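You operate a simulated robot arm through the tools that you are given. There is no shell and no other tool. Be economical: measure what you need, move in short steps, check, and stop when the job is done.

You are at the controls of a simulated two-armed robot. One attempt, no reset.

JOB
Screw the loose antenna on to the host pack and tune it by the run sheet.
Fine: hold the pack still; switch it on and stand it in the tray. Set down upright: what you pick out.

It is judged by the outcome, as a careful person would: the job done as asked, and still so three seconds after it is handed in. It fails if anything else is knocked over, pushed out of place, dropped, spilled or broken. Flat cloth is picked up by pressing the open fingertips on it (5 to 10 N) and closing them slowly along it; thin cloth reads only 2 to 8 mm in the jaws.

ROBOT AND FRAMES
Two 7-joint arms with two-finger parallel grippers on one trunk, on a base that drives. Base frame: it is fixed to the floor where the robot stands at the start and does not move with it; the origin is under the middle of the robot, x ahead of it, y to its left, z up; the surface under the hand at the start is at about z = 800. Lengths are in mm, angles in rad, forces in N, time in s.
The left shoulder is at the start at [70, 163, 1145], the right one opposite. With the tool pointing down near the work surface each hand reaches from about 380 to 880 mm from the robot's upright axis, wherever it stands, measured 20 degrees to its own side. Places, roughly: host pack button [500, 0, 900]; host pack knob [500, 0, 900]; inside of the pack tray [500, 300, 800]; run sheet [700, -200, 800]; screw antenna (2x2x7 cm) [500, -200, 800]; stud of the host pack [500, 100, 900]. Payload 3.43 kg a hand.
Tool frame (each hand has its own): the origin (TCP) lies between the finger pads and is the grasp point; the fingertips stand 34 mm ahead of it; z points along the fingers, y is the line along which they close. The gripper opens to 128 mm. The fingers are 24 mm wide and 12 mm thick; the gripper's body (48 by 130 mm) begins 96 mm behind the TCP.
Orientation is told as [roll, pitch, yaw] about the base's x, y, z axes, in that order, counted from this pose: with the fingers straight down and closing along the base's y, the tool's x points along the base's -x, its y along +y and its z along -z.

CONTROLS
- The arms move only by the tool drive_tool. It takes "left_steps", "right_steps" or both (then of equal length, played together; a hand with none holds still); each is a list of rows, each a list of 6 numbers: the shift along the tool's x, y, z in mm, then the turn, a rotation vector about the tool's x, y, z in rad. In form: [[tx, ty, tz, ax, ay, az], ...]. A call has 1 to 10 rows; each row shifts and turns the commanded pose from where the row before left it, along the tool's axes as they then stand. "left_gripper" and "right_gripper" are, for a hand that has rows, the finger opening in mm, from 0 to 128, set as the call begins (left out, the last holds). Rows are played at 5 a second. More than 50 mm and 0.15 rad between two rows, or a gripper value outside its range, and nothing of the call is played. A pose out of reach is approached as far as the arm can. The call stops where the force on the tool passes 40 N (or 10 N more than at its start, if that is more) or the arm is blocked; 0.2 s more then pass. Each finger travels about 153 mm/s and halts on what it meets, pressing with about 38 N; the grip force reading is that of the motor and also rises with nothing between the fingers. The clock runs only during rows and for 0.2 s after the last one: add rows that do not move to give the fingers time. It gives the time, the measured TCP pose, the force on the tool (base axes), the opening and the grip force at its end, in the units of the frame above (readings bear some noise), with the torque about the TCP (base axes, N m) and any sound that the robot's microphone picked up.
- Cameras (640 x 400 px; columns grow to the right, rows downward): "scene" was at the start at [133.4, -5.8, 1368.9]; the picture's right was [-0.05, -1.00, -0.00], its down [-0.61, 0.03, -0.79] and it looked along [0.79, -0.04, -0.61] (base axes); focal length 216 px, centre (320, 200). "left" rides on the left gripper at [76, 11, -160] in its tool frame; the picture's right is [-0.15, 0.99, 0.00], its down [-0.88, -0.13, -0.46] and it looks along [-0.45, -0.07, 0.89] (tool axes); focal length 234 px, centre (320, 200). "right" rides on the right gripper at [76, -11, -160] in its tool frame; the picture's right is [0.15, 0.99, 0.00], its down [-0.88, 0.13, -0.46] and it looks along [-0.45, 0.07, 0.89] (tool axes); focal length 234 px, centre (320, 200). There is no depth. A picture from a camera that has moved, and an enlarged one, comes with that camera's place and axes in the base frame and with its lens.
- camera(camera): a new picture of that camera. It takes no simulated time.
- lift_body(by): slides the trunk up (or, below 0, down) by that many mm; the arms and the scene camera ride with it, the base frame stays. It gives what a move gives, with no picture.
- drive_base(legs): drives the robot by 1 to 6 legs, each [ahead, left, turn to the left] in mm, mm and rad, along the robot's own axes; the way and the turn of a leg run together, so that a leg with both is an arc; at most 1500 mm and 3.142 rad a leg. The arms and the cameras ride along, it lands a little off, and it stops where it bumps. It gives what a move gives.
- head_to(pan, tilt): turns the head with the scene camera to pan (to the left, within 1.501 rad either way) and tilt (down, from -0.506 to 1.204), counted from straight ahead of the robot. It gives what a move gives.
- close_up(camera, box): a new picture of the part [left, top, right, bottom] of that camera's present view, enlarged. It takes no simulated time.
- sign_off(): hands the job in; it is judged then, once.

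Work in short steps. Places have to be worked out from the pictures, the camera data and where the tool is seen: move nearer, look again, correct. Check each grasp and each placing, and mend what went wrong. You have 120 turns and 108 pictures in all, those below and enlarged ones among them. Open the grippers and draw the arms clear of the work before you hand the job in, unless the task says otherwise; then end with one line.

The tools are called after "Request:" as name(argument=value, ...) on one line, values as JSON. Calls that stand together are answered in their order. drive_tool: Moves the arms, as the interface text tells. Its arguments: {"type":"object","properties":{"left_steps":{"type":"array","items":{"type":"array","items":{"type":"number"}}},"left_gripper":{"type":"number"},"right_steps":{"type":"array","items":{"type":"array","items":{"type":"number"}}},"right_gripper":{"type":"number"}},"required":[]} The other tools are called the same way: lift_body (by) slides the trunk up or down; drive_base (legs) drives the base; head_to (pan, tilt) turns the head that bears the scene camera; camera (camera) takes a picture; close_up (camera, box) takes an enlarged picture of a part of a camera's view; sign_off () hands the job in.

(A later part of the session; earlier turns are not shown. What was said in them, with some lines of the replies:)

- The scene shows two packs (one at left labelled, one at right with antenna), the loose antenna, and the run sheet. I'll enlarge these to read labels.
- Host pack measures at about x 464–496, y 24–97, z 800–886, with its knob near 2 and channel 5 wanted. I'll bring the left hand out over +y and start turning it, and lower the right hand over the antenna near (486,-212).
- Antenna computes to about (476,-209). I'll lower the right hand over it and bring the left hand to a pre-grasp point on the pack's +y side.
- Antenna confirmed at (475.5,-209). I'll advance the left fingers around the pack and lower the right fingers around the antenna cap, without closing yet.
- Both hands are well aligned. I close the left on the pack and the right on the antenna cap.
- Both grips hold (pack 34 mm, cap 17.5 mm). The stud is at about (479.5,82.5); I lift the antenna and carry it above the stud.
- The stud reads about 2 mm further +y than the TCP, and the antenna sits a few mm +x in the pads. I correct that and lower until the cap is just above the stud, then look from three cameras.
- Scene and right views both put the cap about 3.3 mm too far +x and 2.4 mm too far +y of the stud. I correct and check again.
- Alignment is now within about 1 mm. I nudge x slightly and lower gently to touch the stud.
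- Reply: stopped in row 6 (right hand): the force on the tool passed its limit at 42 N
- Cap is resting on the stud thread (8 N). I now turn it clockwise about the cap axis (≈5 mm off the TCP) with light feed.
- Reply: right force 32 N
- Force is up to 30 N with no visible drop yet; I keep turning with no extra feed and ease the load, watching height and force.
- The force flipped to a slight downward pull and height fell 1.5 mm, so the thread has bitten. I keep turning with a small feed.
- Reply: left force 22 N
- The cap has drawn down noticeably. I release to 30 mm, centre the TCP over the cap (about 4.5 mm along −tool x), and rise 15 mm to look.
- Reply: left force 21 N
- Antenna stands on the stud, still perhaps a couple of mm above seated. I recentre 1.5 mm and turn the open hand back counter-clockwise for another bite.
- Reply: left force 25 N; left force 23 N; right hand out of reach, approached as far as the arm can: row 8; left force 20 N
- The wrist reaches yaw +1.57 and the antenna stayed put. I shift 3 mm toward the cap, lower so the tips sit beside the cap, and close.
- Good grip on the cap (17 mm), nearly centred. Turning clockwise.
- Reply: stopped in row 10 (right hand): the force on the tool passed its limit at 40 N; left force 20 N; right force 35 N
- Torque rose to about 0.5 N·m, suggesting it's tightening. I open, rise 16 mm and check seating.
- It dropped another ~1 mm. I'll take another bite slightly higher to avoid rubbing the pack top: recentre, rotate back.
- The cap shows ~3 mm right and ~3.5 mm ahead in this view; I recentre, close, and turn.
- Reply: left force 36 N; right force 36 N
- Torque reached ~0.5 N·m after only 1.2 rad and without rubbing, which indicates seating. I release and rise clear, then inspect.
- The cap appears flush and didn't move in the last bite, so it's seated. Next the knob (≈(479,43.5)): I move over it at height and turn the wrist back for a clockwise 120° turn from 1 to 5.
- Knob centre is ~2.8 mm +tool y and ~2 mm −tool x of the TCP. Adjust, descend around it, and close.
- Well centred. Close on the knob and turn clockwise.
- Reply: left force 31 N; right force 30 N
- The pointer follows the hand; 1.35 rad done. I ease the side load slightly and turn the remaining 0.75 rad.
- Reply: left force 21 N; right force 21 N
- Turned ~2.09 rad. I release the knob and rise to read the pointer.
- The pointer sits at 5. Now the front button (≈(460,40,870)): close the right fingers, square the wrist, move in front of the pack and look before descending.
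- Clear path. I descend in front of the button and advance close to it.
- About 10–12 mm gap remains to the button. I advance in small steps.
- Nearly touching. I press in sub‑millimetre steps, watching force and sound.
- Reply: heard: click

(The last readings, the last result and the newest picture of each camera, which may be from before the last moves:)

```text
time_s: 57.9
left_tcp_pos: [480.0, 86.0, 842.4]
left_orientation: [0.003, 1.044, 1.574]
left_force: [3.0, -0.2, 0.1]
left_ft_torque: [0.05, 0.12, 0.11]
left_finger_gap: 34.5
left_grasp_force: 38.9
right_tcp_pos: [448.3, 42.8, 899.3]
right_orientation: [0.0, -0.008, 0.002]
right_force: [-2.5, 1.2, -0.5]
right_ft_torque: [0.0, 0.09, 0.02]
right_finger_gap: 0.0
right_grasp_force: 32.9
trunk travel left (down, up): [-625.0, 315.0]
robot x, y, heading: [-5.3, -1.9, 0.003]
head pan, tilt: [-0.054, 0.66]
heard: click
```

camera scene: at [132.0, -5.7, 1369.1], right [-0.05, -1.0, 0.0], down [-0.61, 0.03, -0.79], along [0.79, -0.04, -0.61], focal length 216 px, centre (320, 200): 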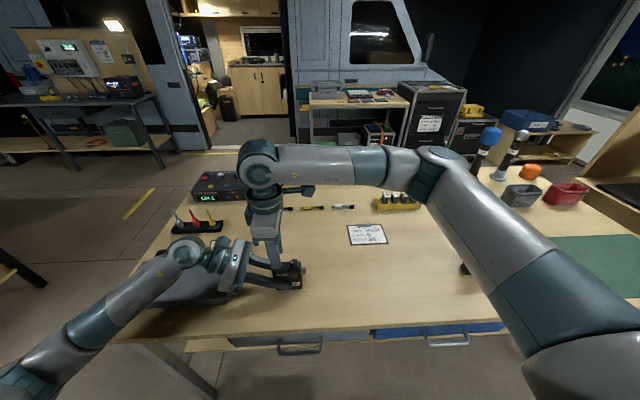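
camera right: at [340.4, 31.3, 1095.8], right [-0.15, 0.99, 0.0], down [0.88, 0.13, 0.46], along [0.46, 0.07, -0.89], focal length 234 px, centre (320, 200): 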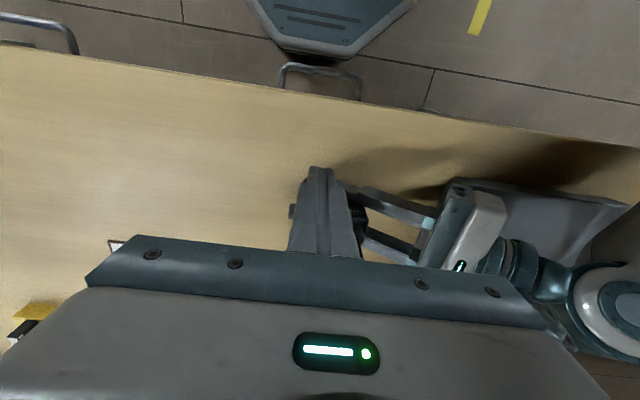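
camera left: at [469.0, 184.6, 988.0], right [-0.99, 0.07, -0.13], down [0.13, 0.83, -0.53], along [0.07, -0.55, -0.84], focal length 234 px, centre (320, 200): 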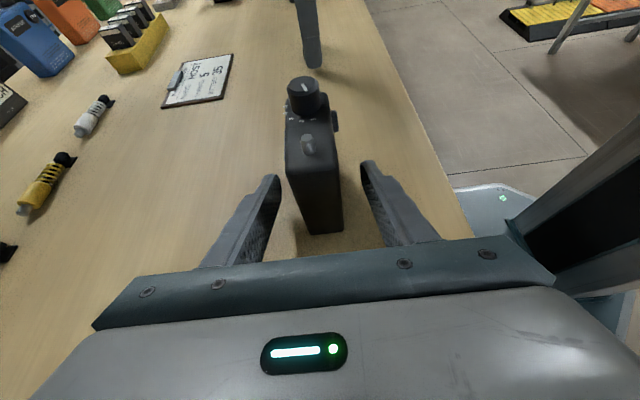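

A click was heard at light force. I back off and check the display.

Request:
drive_tool(right_steps=[[10, 0, 0, 0, 0, 0], [20, 0, 0, 0, 0, 0], [0, 0, -40, 0, 0, 0], [0, 0, -40, 0, 0, 0], [0, 0, -40, 0, 0, 0], [0, -50, 0, 0, 0, 0], [0, -50, 0, 0, 0, 0], [0, -50, 0, 0, 0, 0], [0, -50, 0, 0, 0, 0], [0, 0, 0, 0, 0, 0]])

Request:
close_up(camera="scene", box=[250, 245, 330, 295])

Request:
camera(camera="scene")

```text
time_s: 60.1
left_tcp_pos: [480.7, 87.1, 842.1]
left_orientation: [0.002, 1.047, 1.573]
left_force: [0.0, 0.5, 0.5]
left_ft_torque: [0.09, -0.04, -0.01]
left_finger_gap: 34.4
left_grasp_force: 37.7
right_tcp_pos: [417.7, -158.1, 1018.1]
right_orientation: [0.0, -0.009, 0.0]
right_force: [-1.0, 0.4, -0.4]
right_ft_torque: [-0.02, -0.01, 0.02]
right_finger_gap: 0.1
right_grasp_force: 33.1
trunk travel left (down, up): [-625.0, 315.0]
robot x, y, heading: [-0.6, -0.1, 0.003]
head pan, tilt: [-0.054, 0.66]
```

```text
8.00 times, centred on (290, 270) of scene
camera zoom: at [133.5, -4.3, 1368.9], right [-0.05, -1.0, 0.0], down [-0.61, 0.03, -0.79], along [0.79, -0.04, -0.61], focal length 1732 px, centre (560, -360)
```

zoom: 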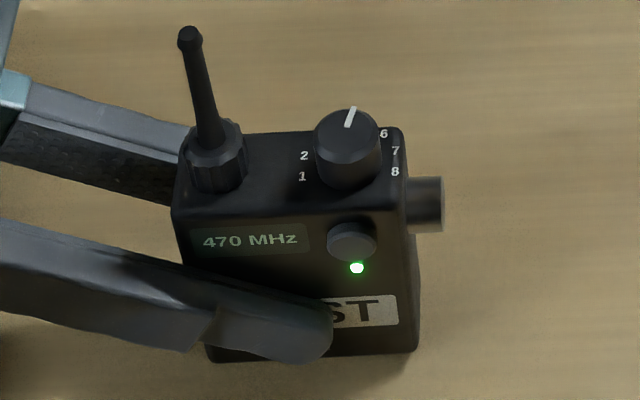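

```text
38 pictures are left
camera scene: at [133.5, -4.3, 1368.9], right [-0.05, -1.0, 0.0], down [-0.61, 0.03, -0.79], along [0.79, -0.04, -0.61], focal length 216 px, centre (320, 200)
```

scene: 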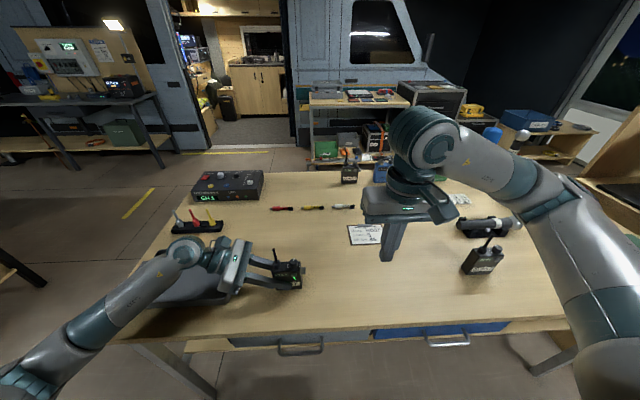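

The power LED is green. I check the console display for a channel read-out, then plan the tray.

Request:
close_up(camera="scene", box=[185, 165, 273, 220])

Request:
close_up(camera="scene", box=[266, 248, 306, 273])

```text
7.27 times, centred on (229, 192) of scene
camera zoom: at [133.5, -4.3, 1368.9], right [-0.05, -1.0, 0.0], down [-0.61, 0.03, -0.79], along [0.79, -0.04, -0.61], focal length 1575 px, centre (982, 254)
```

zoom: 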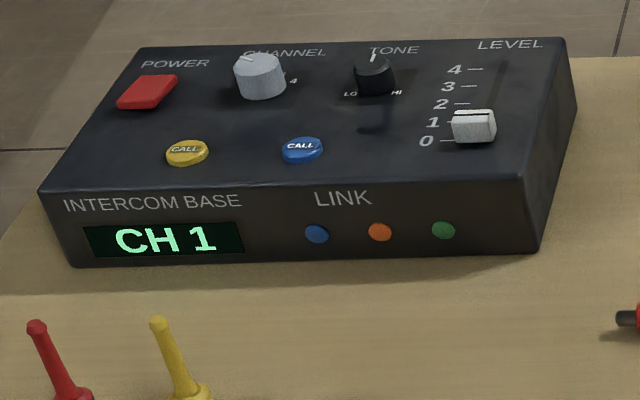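

```text
16.00 times, centred on (286, 260) of scene
camera zoom: at [133.5, -4.3, 1368.9], right [-0.05, -1.0, 0.0], down [-0.61, 0.03, -0.79], along [0.79, -0.04, -0.61], focal length 3464 px, centre (864, -768)
```

zoom: 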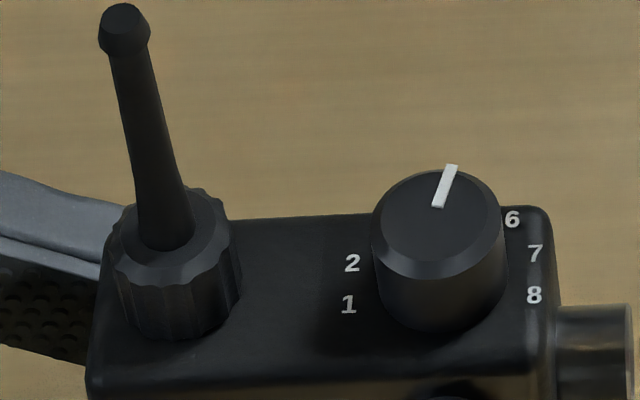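

Everything reads right. Now the left hand lifts the pack 100 mm and carries it over the tray (inner floor ≈ x 448–577, y 236–455).

Request:
drive_tool(left_steps=[[28.9, 0, -16.7, 0, 0, 0], [28.9, 0, -16.7, 0, 0, 0], [28.9, 0, -16.7, 0, 0, 0], [-21.5, -4.2, -37.2, 0, 0, 0], [-21.5, -4.2, -37.2, 0, 0, 0], [-21.5, -4.2, -37.2, 0, 0, 0], [-21.5, -4.2, -37.2, 0, 0, 0], [-21.5, -4.2, -37.2, 0, 0, 0], [-21.5, -4.2, -37.2, 0, 0, 0], [0, 0, 0, 0, 0, 0]])

Request:
camera(camera="scene")

Request:
close_up(camera="scene", box=[110, 190, 270, 320])

Request:
camera(camera="left")

```text
time_s: 62.3
left_tcp_pos: [502.8, 343.5, 943.0]
left_orientation: [0.004, 1.044, 1.572]
left_force: [0.1, -0.4, -2.6]
left_ft_torque: [0.09, 0.01, 0.02]
left_finger_gap: 34.4
left_grasp_force: 37.7
right_tcp_pos: [419.5, -160.0, 1017.5]
right_orientation: [0.001, -0.009, 0.002]
right_force: [0.5, 0.4, -0.3]
right_ft_torque: [-0.03, -0.02, 0.05]
right_finger_gap: 0.1
right_grasp_force: 32.8
trunk travel left (down, up): [-625.0, 315.0]
robot x, y, heading: [2.5, -3.3, 0.001]
head pan, tilt: [-0.054, 0.66]
```

```text
35 pictures are left
camera scene: at [133.6, -6.3, 1368.9], right [-0.05, -1.0, 0.0], down [-0.61, 0.03, -0.79], along [0.79, -0.04, -0.61], focal length 216 px, centre (320, 200)
```

scene: 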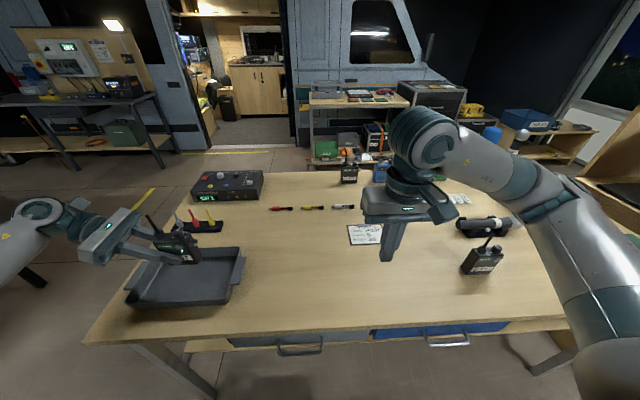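

```text
3.08 times, centred on (190, 255) of scene
camera zoom: at [133.6, -6.3, 1368.9], right [-0.05, -1.0, 0.0], down [-0.61, 0.03, -0.79], along [0.79, -0.04, -0.61], focal length 666 px, centre (720, 31)
```

zoom: 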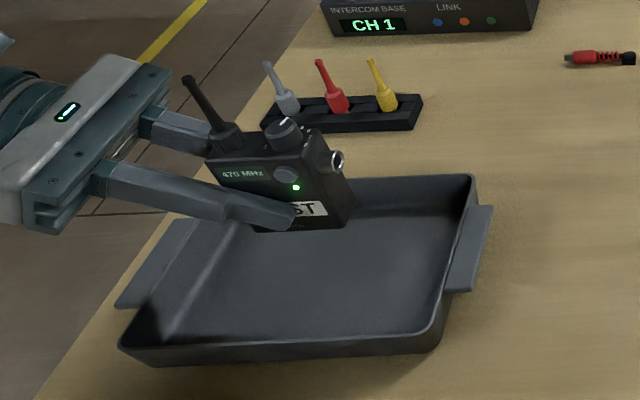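

```text
33 pictures are left
camera left: at [493.0, 443.2, 1087.7], right [-0.99, 0.07, -0.12], down [0.13, 0.84, -0.53], along [0.07, -0.54, -0.84], focal length 234 px, centre (320, 200)
```

left: 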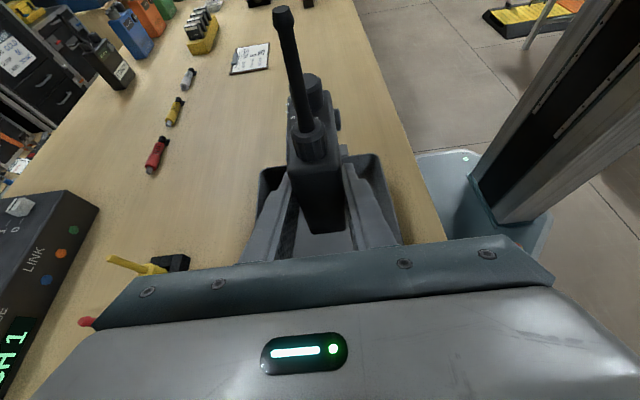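

Pack hangs upright above the tray interior with clear space. I lower most of the way, then take small steps to contact.

Request:
drive_tool(left_steps=[[-23.4, 0, 13.5, 0, 0, 0], [-23.4, 0, 13.5, 0, 0, 0], [-23.4, 0, 13.5, 0, 0, 0], [-5.2, 0, 3, 0, 0, 0], [0, 0, 0, 0, 0, 0]])

Request:
close_up(camera="scene", box=[130, 220, 258, 300])

Request:
close_up(camera="left", box=[200, 50, 440, 250])

```text
time_s: 63.5
left_tcp_pos: [504.9, 344.6, 854.6]
left_orientation: [0.004, 1.044, 1.574]
left_force: [0.8, -0.8, -1.0]
left_ft_torque: [0.04, 0.0, -0.02]
left_finger_gap: 34.5
left_grasp_force: 37.9
right_tcp_pos: [418.1, -158.5, 1017.2]
right_orientation: [0.002, -0.009, 0.003]
right_force: [0.5, -0.3, 0.2]
right_ft_torque: [0.05, -0.01, -0.01]
right_finger_gap: 0.0
right_grasp_force: 33.0
trunk travel left (down, up): [-625.0, 315.0]
robot x, y, heading: [-4.2, -0.4, -0.001]
head pan, tilt: [-0.054, 0.66]
```

```text
5.00 times, centred on (194, 260) of scene
camera zoom: at [133.5, -5.6, 1368.9], right [-0.05, -1.0, 0.0], down [-0.61, 0.03, -0.79], along [0.79, -0.04, -0.61], focal length 1083 px, centre (950, -100)
```

zoom: 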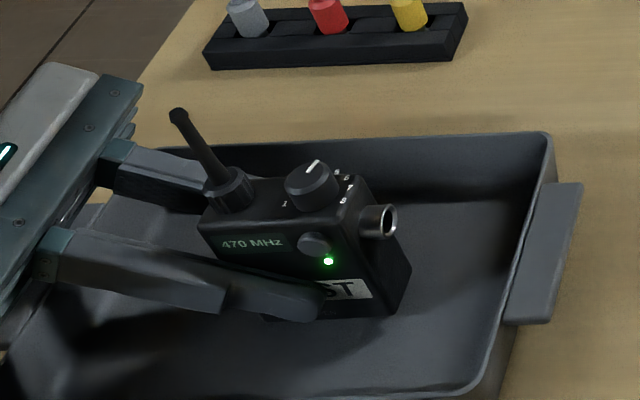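

```text
2.00 times, centred on (320, 150) of left
camera zoom: at [494.3, 443.5, 999.1], right [-0.99, 0.07, -0.12], down [0.13, 0.84, -0.53], along [0.06, -0.54, -0.84], focal length 468 px, centre (320, 300)
```

zoom: 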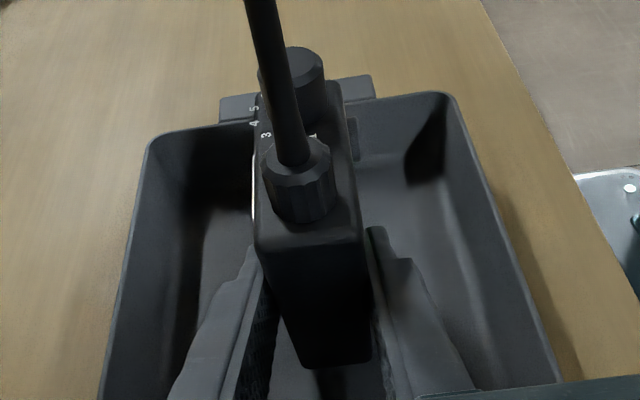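

Inside and clear of the walls, a few mm above the floor. Lowering in 1.5 mm steps to contact.

Request:
drive_tool(left_steps=[[-1.3, 0, 0.75, 0, 0, 0], [-1.3, 0, 0.75, 0, 0, 0], [-1.3, 0, 0.75, 0, 0, 0], [-1.3, 0, 0.75, 0, 0, 0], [0, 0, 0, 0, 0, 0]])

```text
time_s: 64.7
left_tcp_pos: [505.1, 342.8, 850.5]
left_orientation: [0.004, 1.044, 1.574]
left_force: [0.1, 0.1, -2.3]
left_ft_torque: [0.04, 0.01, 0.01]
left_finger_gap: 34.4
left_grasp_force: 38.1
right_tcp_pos: [417.4, -158.4, 1016.3]
right_orientation: [-0.002, -0.011, 0.002]
right_force: [0.2, 0.3, 0.0]
right_ft_torque: [0.0, 0.01, 0.01]
right_finger_gap: 0.2
right_grasp_force: 32.7
trunk travel left (down, up): [-625.0, 315.0]
robot x, y, heading: [-1.6, 2.4, -0.005]
head pan, tilt: [-0.054, 0.66]
```

No contact yet; continuing down gently.

Request:
drive_tool(left_steps=[[-0.87, 0, 0.5, 0, 0, 0], [-0.87, 0, 0.5, 0, 0, 0], [-0.87, 0, 0.5, 0, 0, 0], [0, 0, 0, 0, 0, 0]])

Request:
drive_tool(left_steps=[[-0.87, 0, 0.5, 0, 0, 0], [-0.87, 0, 0.5, 0, 0, 0], [0, 0, 0, 0, 0, 0]])

```text
time_s: 65.7
left_tcp_pos: [505.2, 343.4, 847.0]
left_orientation: [0.006, 1.042, 1.576]
left_force: [0.3, 0.3, -1.4]
left_ft_torque: [0.04, -0.01, -0.01]
left_finger_gap: 34.6
left_grasp_force: 38.2
right_tcp_pos: [417.8, -158.6, 1017.8]
right_orientation: [0.001, -0.009, 0.002]
right_force: [-0.2, 0.0, 0.0]
right_ft_torque: [0.0, 0.0, -0.04]
right_finger_gap: 0.1
right_grasp_force: 33.1
trunk travel left (down, up): [-625.0, 315.0]
robot x, y, heading: [-1.2, -0.2, 0.004]
head pan, tilt: [-0.054, 0.66]
```

```text
time_s: 66.5
left_tcp_pos: [504.3, 341.8, 846.1]
left_orientation: [-0.004, 1.043, 1.569]
left_force: [1.9, 2.1, 14.8]
left_ft_torque: [0.4, 0.02, -0.02]
left_finger_gap: 34.3
left_grasp_force: 38.0
right_tcp_pos: [416.4, -159.8, 1018.4]
right_orientation: [0.002, -0.01, 0.001]
right_force: [0.9, -0.5, -0.2]
right_ft_torque: [0.01, 0.04, 0.04]
right_finger_gap: 0.0
right_grasp_force: 32.8
trunk travel left (down, up): [-625.0, 315.0]
robot x, y, heading: [-1.1, 2.2, -0.001]
head pan, tilt: [-0.054, 0.66]
```

Contact at 15 N: the pack stands on the tray floor. I open the left fingers slightly and check before withdrawing.

Request:
drive_tool(left_steps=[[0, 0, 0, 0, 0, 0], [0, 0, 0, 0, 0, 0], [0, 0, 0, 0, 0, 0]], left_gripper=56)

Request:
close_up(camera="scene", box=[130, 220, 258, 300])

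Request:
close_up(camera="left", box=[200, 50, 440, 250])

```text
time_s: 67.3
left_tcp_pos: [505.4, 342.0, 844.7]
left_orientation: [0.005, 1.042, 1.575]
left_force: [1.1, -0.6, -0.5]
left_ft_torque: [-0.01, 0.03, -0.02]
left_finger_gap: 56.4
left_grasp_force: 0.1
right_tcp_pos: [419.3, -159.0, 1017.0]
right_orientation: [0.001, -0.008, 0.002]
right_force: [0.1, 0.4, 0.3]
right_ft_torque: [-0.02, -0.03, -0.02]
right_finger_gap: 0.1
right_grasp_force: 33.1
trunk travel left (down, up): [-625.0, 315.0]
robot x, y, heading: [2.8, -0.9, 0.002]
head pan, tilt: [-0.054, 0.66]
```

```text
5.00 times, centred on (194, 260) of scene
camera zoom: at [133.4, -5.8, 1368.9], right [-0.05, -1.0, 0.0], down [-0.61, 0.03, -0.79], along [0.79, -0.04, -0.61], focal length 1083 px, centre (950, -100)
```

zoom: 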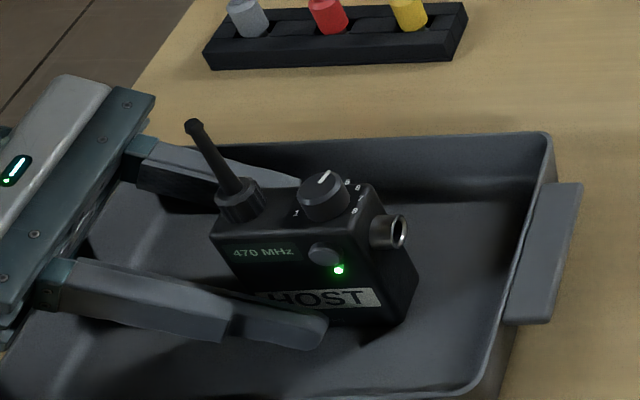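

```text
2.00 times, centred on (320, 150) of left
camera zoom: at [495.1, 442.0, 988.7], right [-0.99, 0.07, -0.12], down [0.13, 0.84, -0.53], along [0.06, -0.54, -0.84], focal length 468 px, centre (320, 300)
```

zoom: 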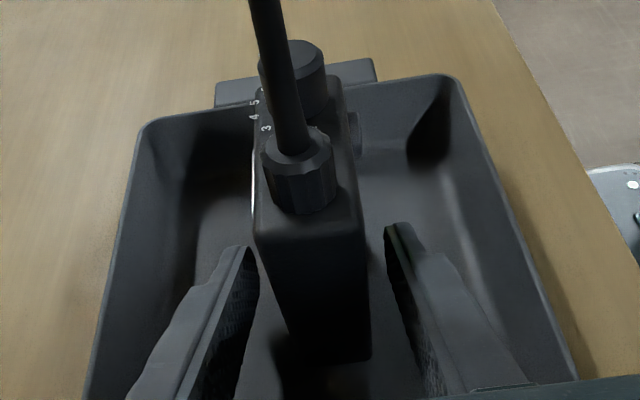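

The pack stands free and upright. I withdraw the left hand straight back along its fingers, then up, and open the right hand.

Request:
drive_tool(left_steps=[[0, 0, -20, 0, 0, 0], [0, 0, -35, 0, 0, 0], [0, 0, -40, 0, 0, 0], [0, 0, -40, 0, 0, 0], [35, 0, -20, 0, 0, 0], [35, 0, -20, 0, 0, 0], [0, 0, 0, 0, 0, 0]], right_steps=[[0, 0, -30, 0, 0, 0], [0, 0, -30, 0, 0, 0], [0, -40, 0, 0, 0, 0], [0, -40, 0, 0, 0, 0], [0, 0, 0, 0, 0, 0], [0, 0, 0, 0, 0, 0], [0, 0, 0, 0, 0, 0]], right_gripper=100)

Request:
camera(camera="scene")

Request:
close_up(camera="scene", box=[160, 225, 224, 280])

Request:
close_up(camera="left", box=[240, 40, 400, 200])

```text
time_s: 68.9
left_tcp_pos: [503.5, 458.7, 992.8]
left_orientation: [0.005, 1.043, 1.575]
left_force: [0.4, -0.2, 0.0]
left_ft_torque: [-0.04, 0.0, 0.01]
left_finger_gap: 56.0
left_grasp_force: 0.1
right_tcp_pos: [417.5, -236.5, 1079.4]
right_orientation: [0.0, -0.009, 0.002]
right_force: [0.2, 0.2, -0.8]
right_ft_torque: [-0.01, 0.0, 0.02]
right_finger_gap: 99.9
right_grasp_force: 0.0
trunk travel left (down, up): [-625.0, 315.0]
robot x, y, heading: [-3.1, -2.5, -0.003]
head pan, tilt: [-0.054, 0.66]
```

```text
28 pictures are left
camera scene: at [133.6, -5.0, 1368.9], right [-0.05, -1.0, 0.0], down [-0.61, 0.03, -0.79], along [0.79, -0.04, -0.61], focal length 216 px, centre (320, 200)
```

scene: 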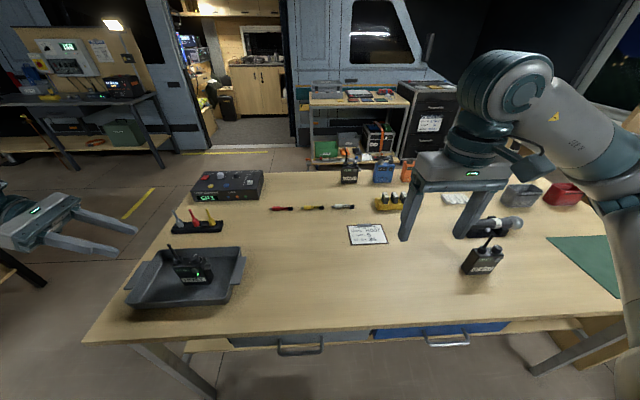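

```text
7.27 times, centred on (192, 252) of scene
camera zoom: at [133.6, -5.0, 1368.9], right [-0.05, -1.0, 0.0], down [-0.61, 0.03, -0.79], along [0.79, -0.04, -0.61], focal length 1575 px, centre (1251, -182)
```

zoom: 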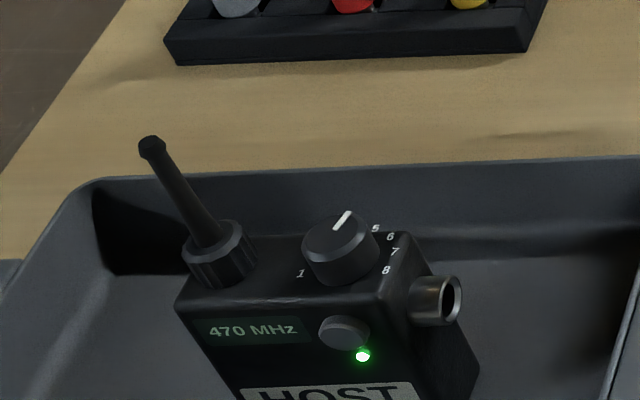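

```text
2.50 times, centred on (320, 120) of left
camera zoom: at [493.2, 557.8, 1137.9], right [-0.99, 0.07, -0.12], down [0.13, 0.84, -0.53], along [0.06, -0.54, -0.84], focal length 585 px, centre (320, 400)
```

zoom: 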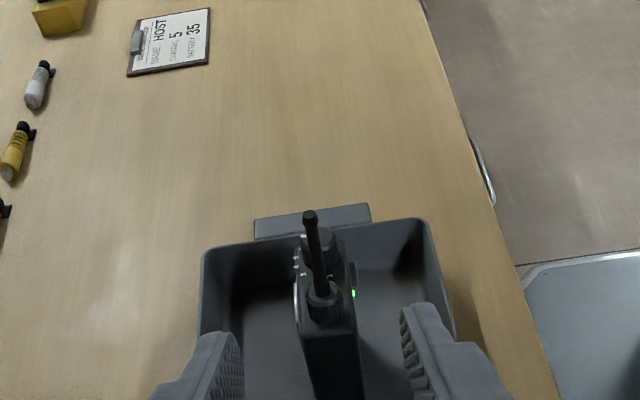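

All looks right; one last close look at the pointer versus the 5 mark.

Request:
close_up(camera="scene", box=[186, 242, 206, 256])

Request:
close_up(camera="left", box=[306, 90, 338, 120])

```text
16.00 times, centred on (196, 249) of scene
camera zoom: at [133.6, -5.0, 1368.9], right [-0.05, -1.0, 0.0], down [-0.61, 0.03, -0.79], along [0.79, -0.04, -0.61], focal length 3464 px, centre (2304, -584)
```

zoom: 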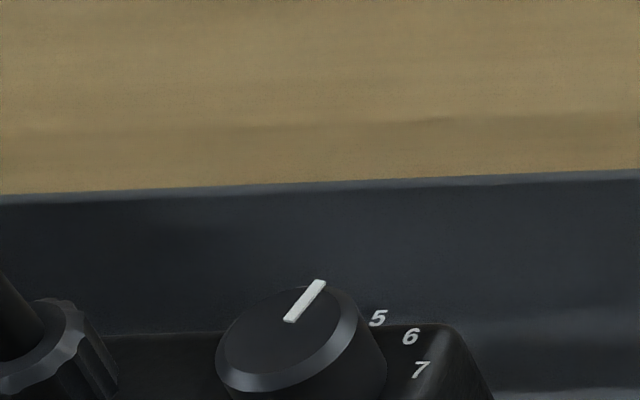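

```text
13.33 times, centred on (322, 105) of left
camera zoom: at [493.2, 557.8, 1137.9], right [-0.99, 0.07, -0.12], down [0.13, 0.84, -0.53], along [0.06, -0.54, -0.84], focal length 3122 px, centre (293, 1467)
```

zoom: 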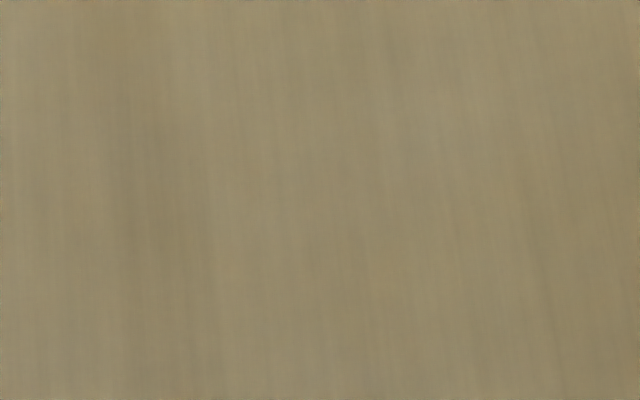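

The pointer back-projects to 16° right of straight back, which matches the 5 mark. The antenna is on, the LED is green, the pack stands in the tray and both hands are open and clear, so I'm handing in.

Request:
sign_off()

```text
The job is handed in.
```

The job is done and handed in: the antenna is screwed down on the host pack, the knob is set to channel 5, the power light is green, and the pack stands upright in the tray.
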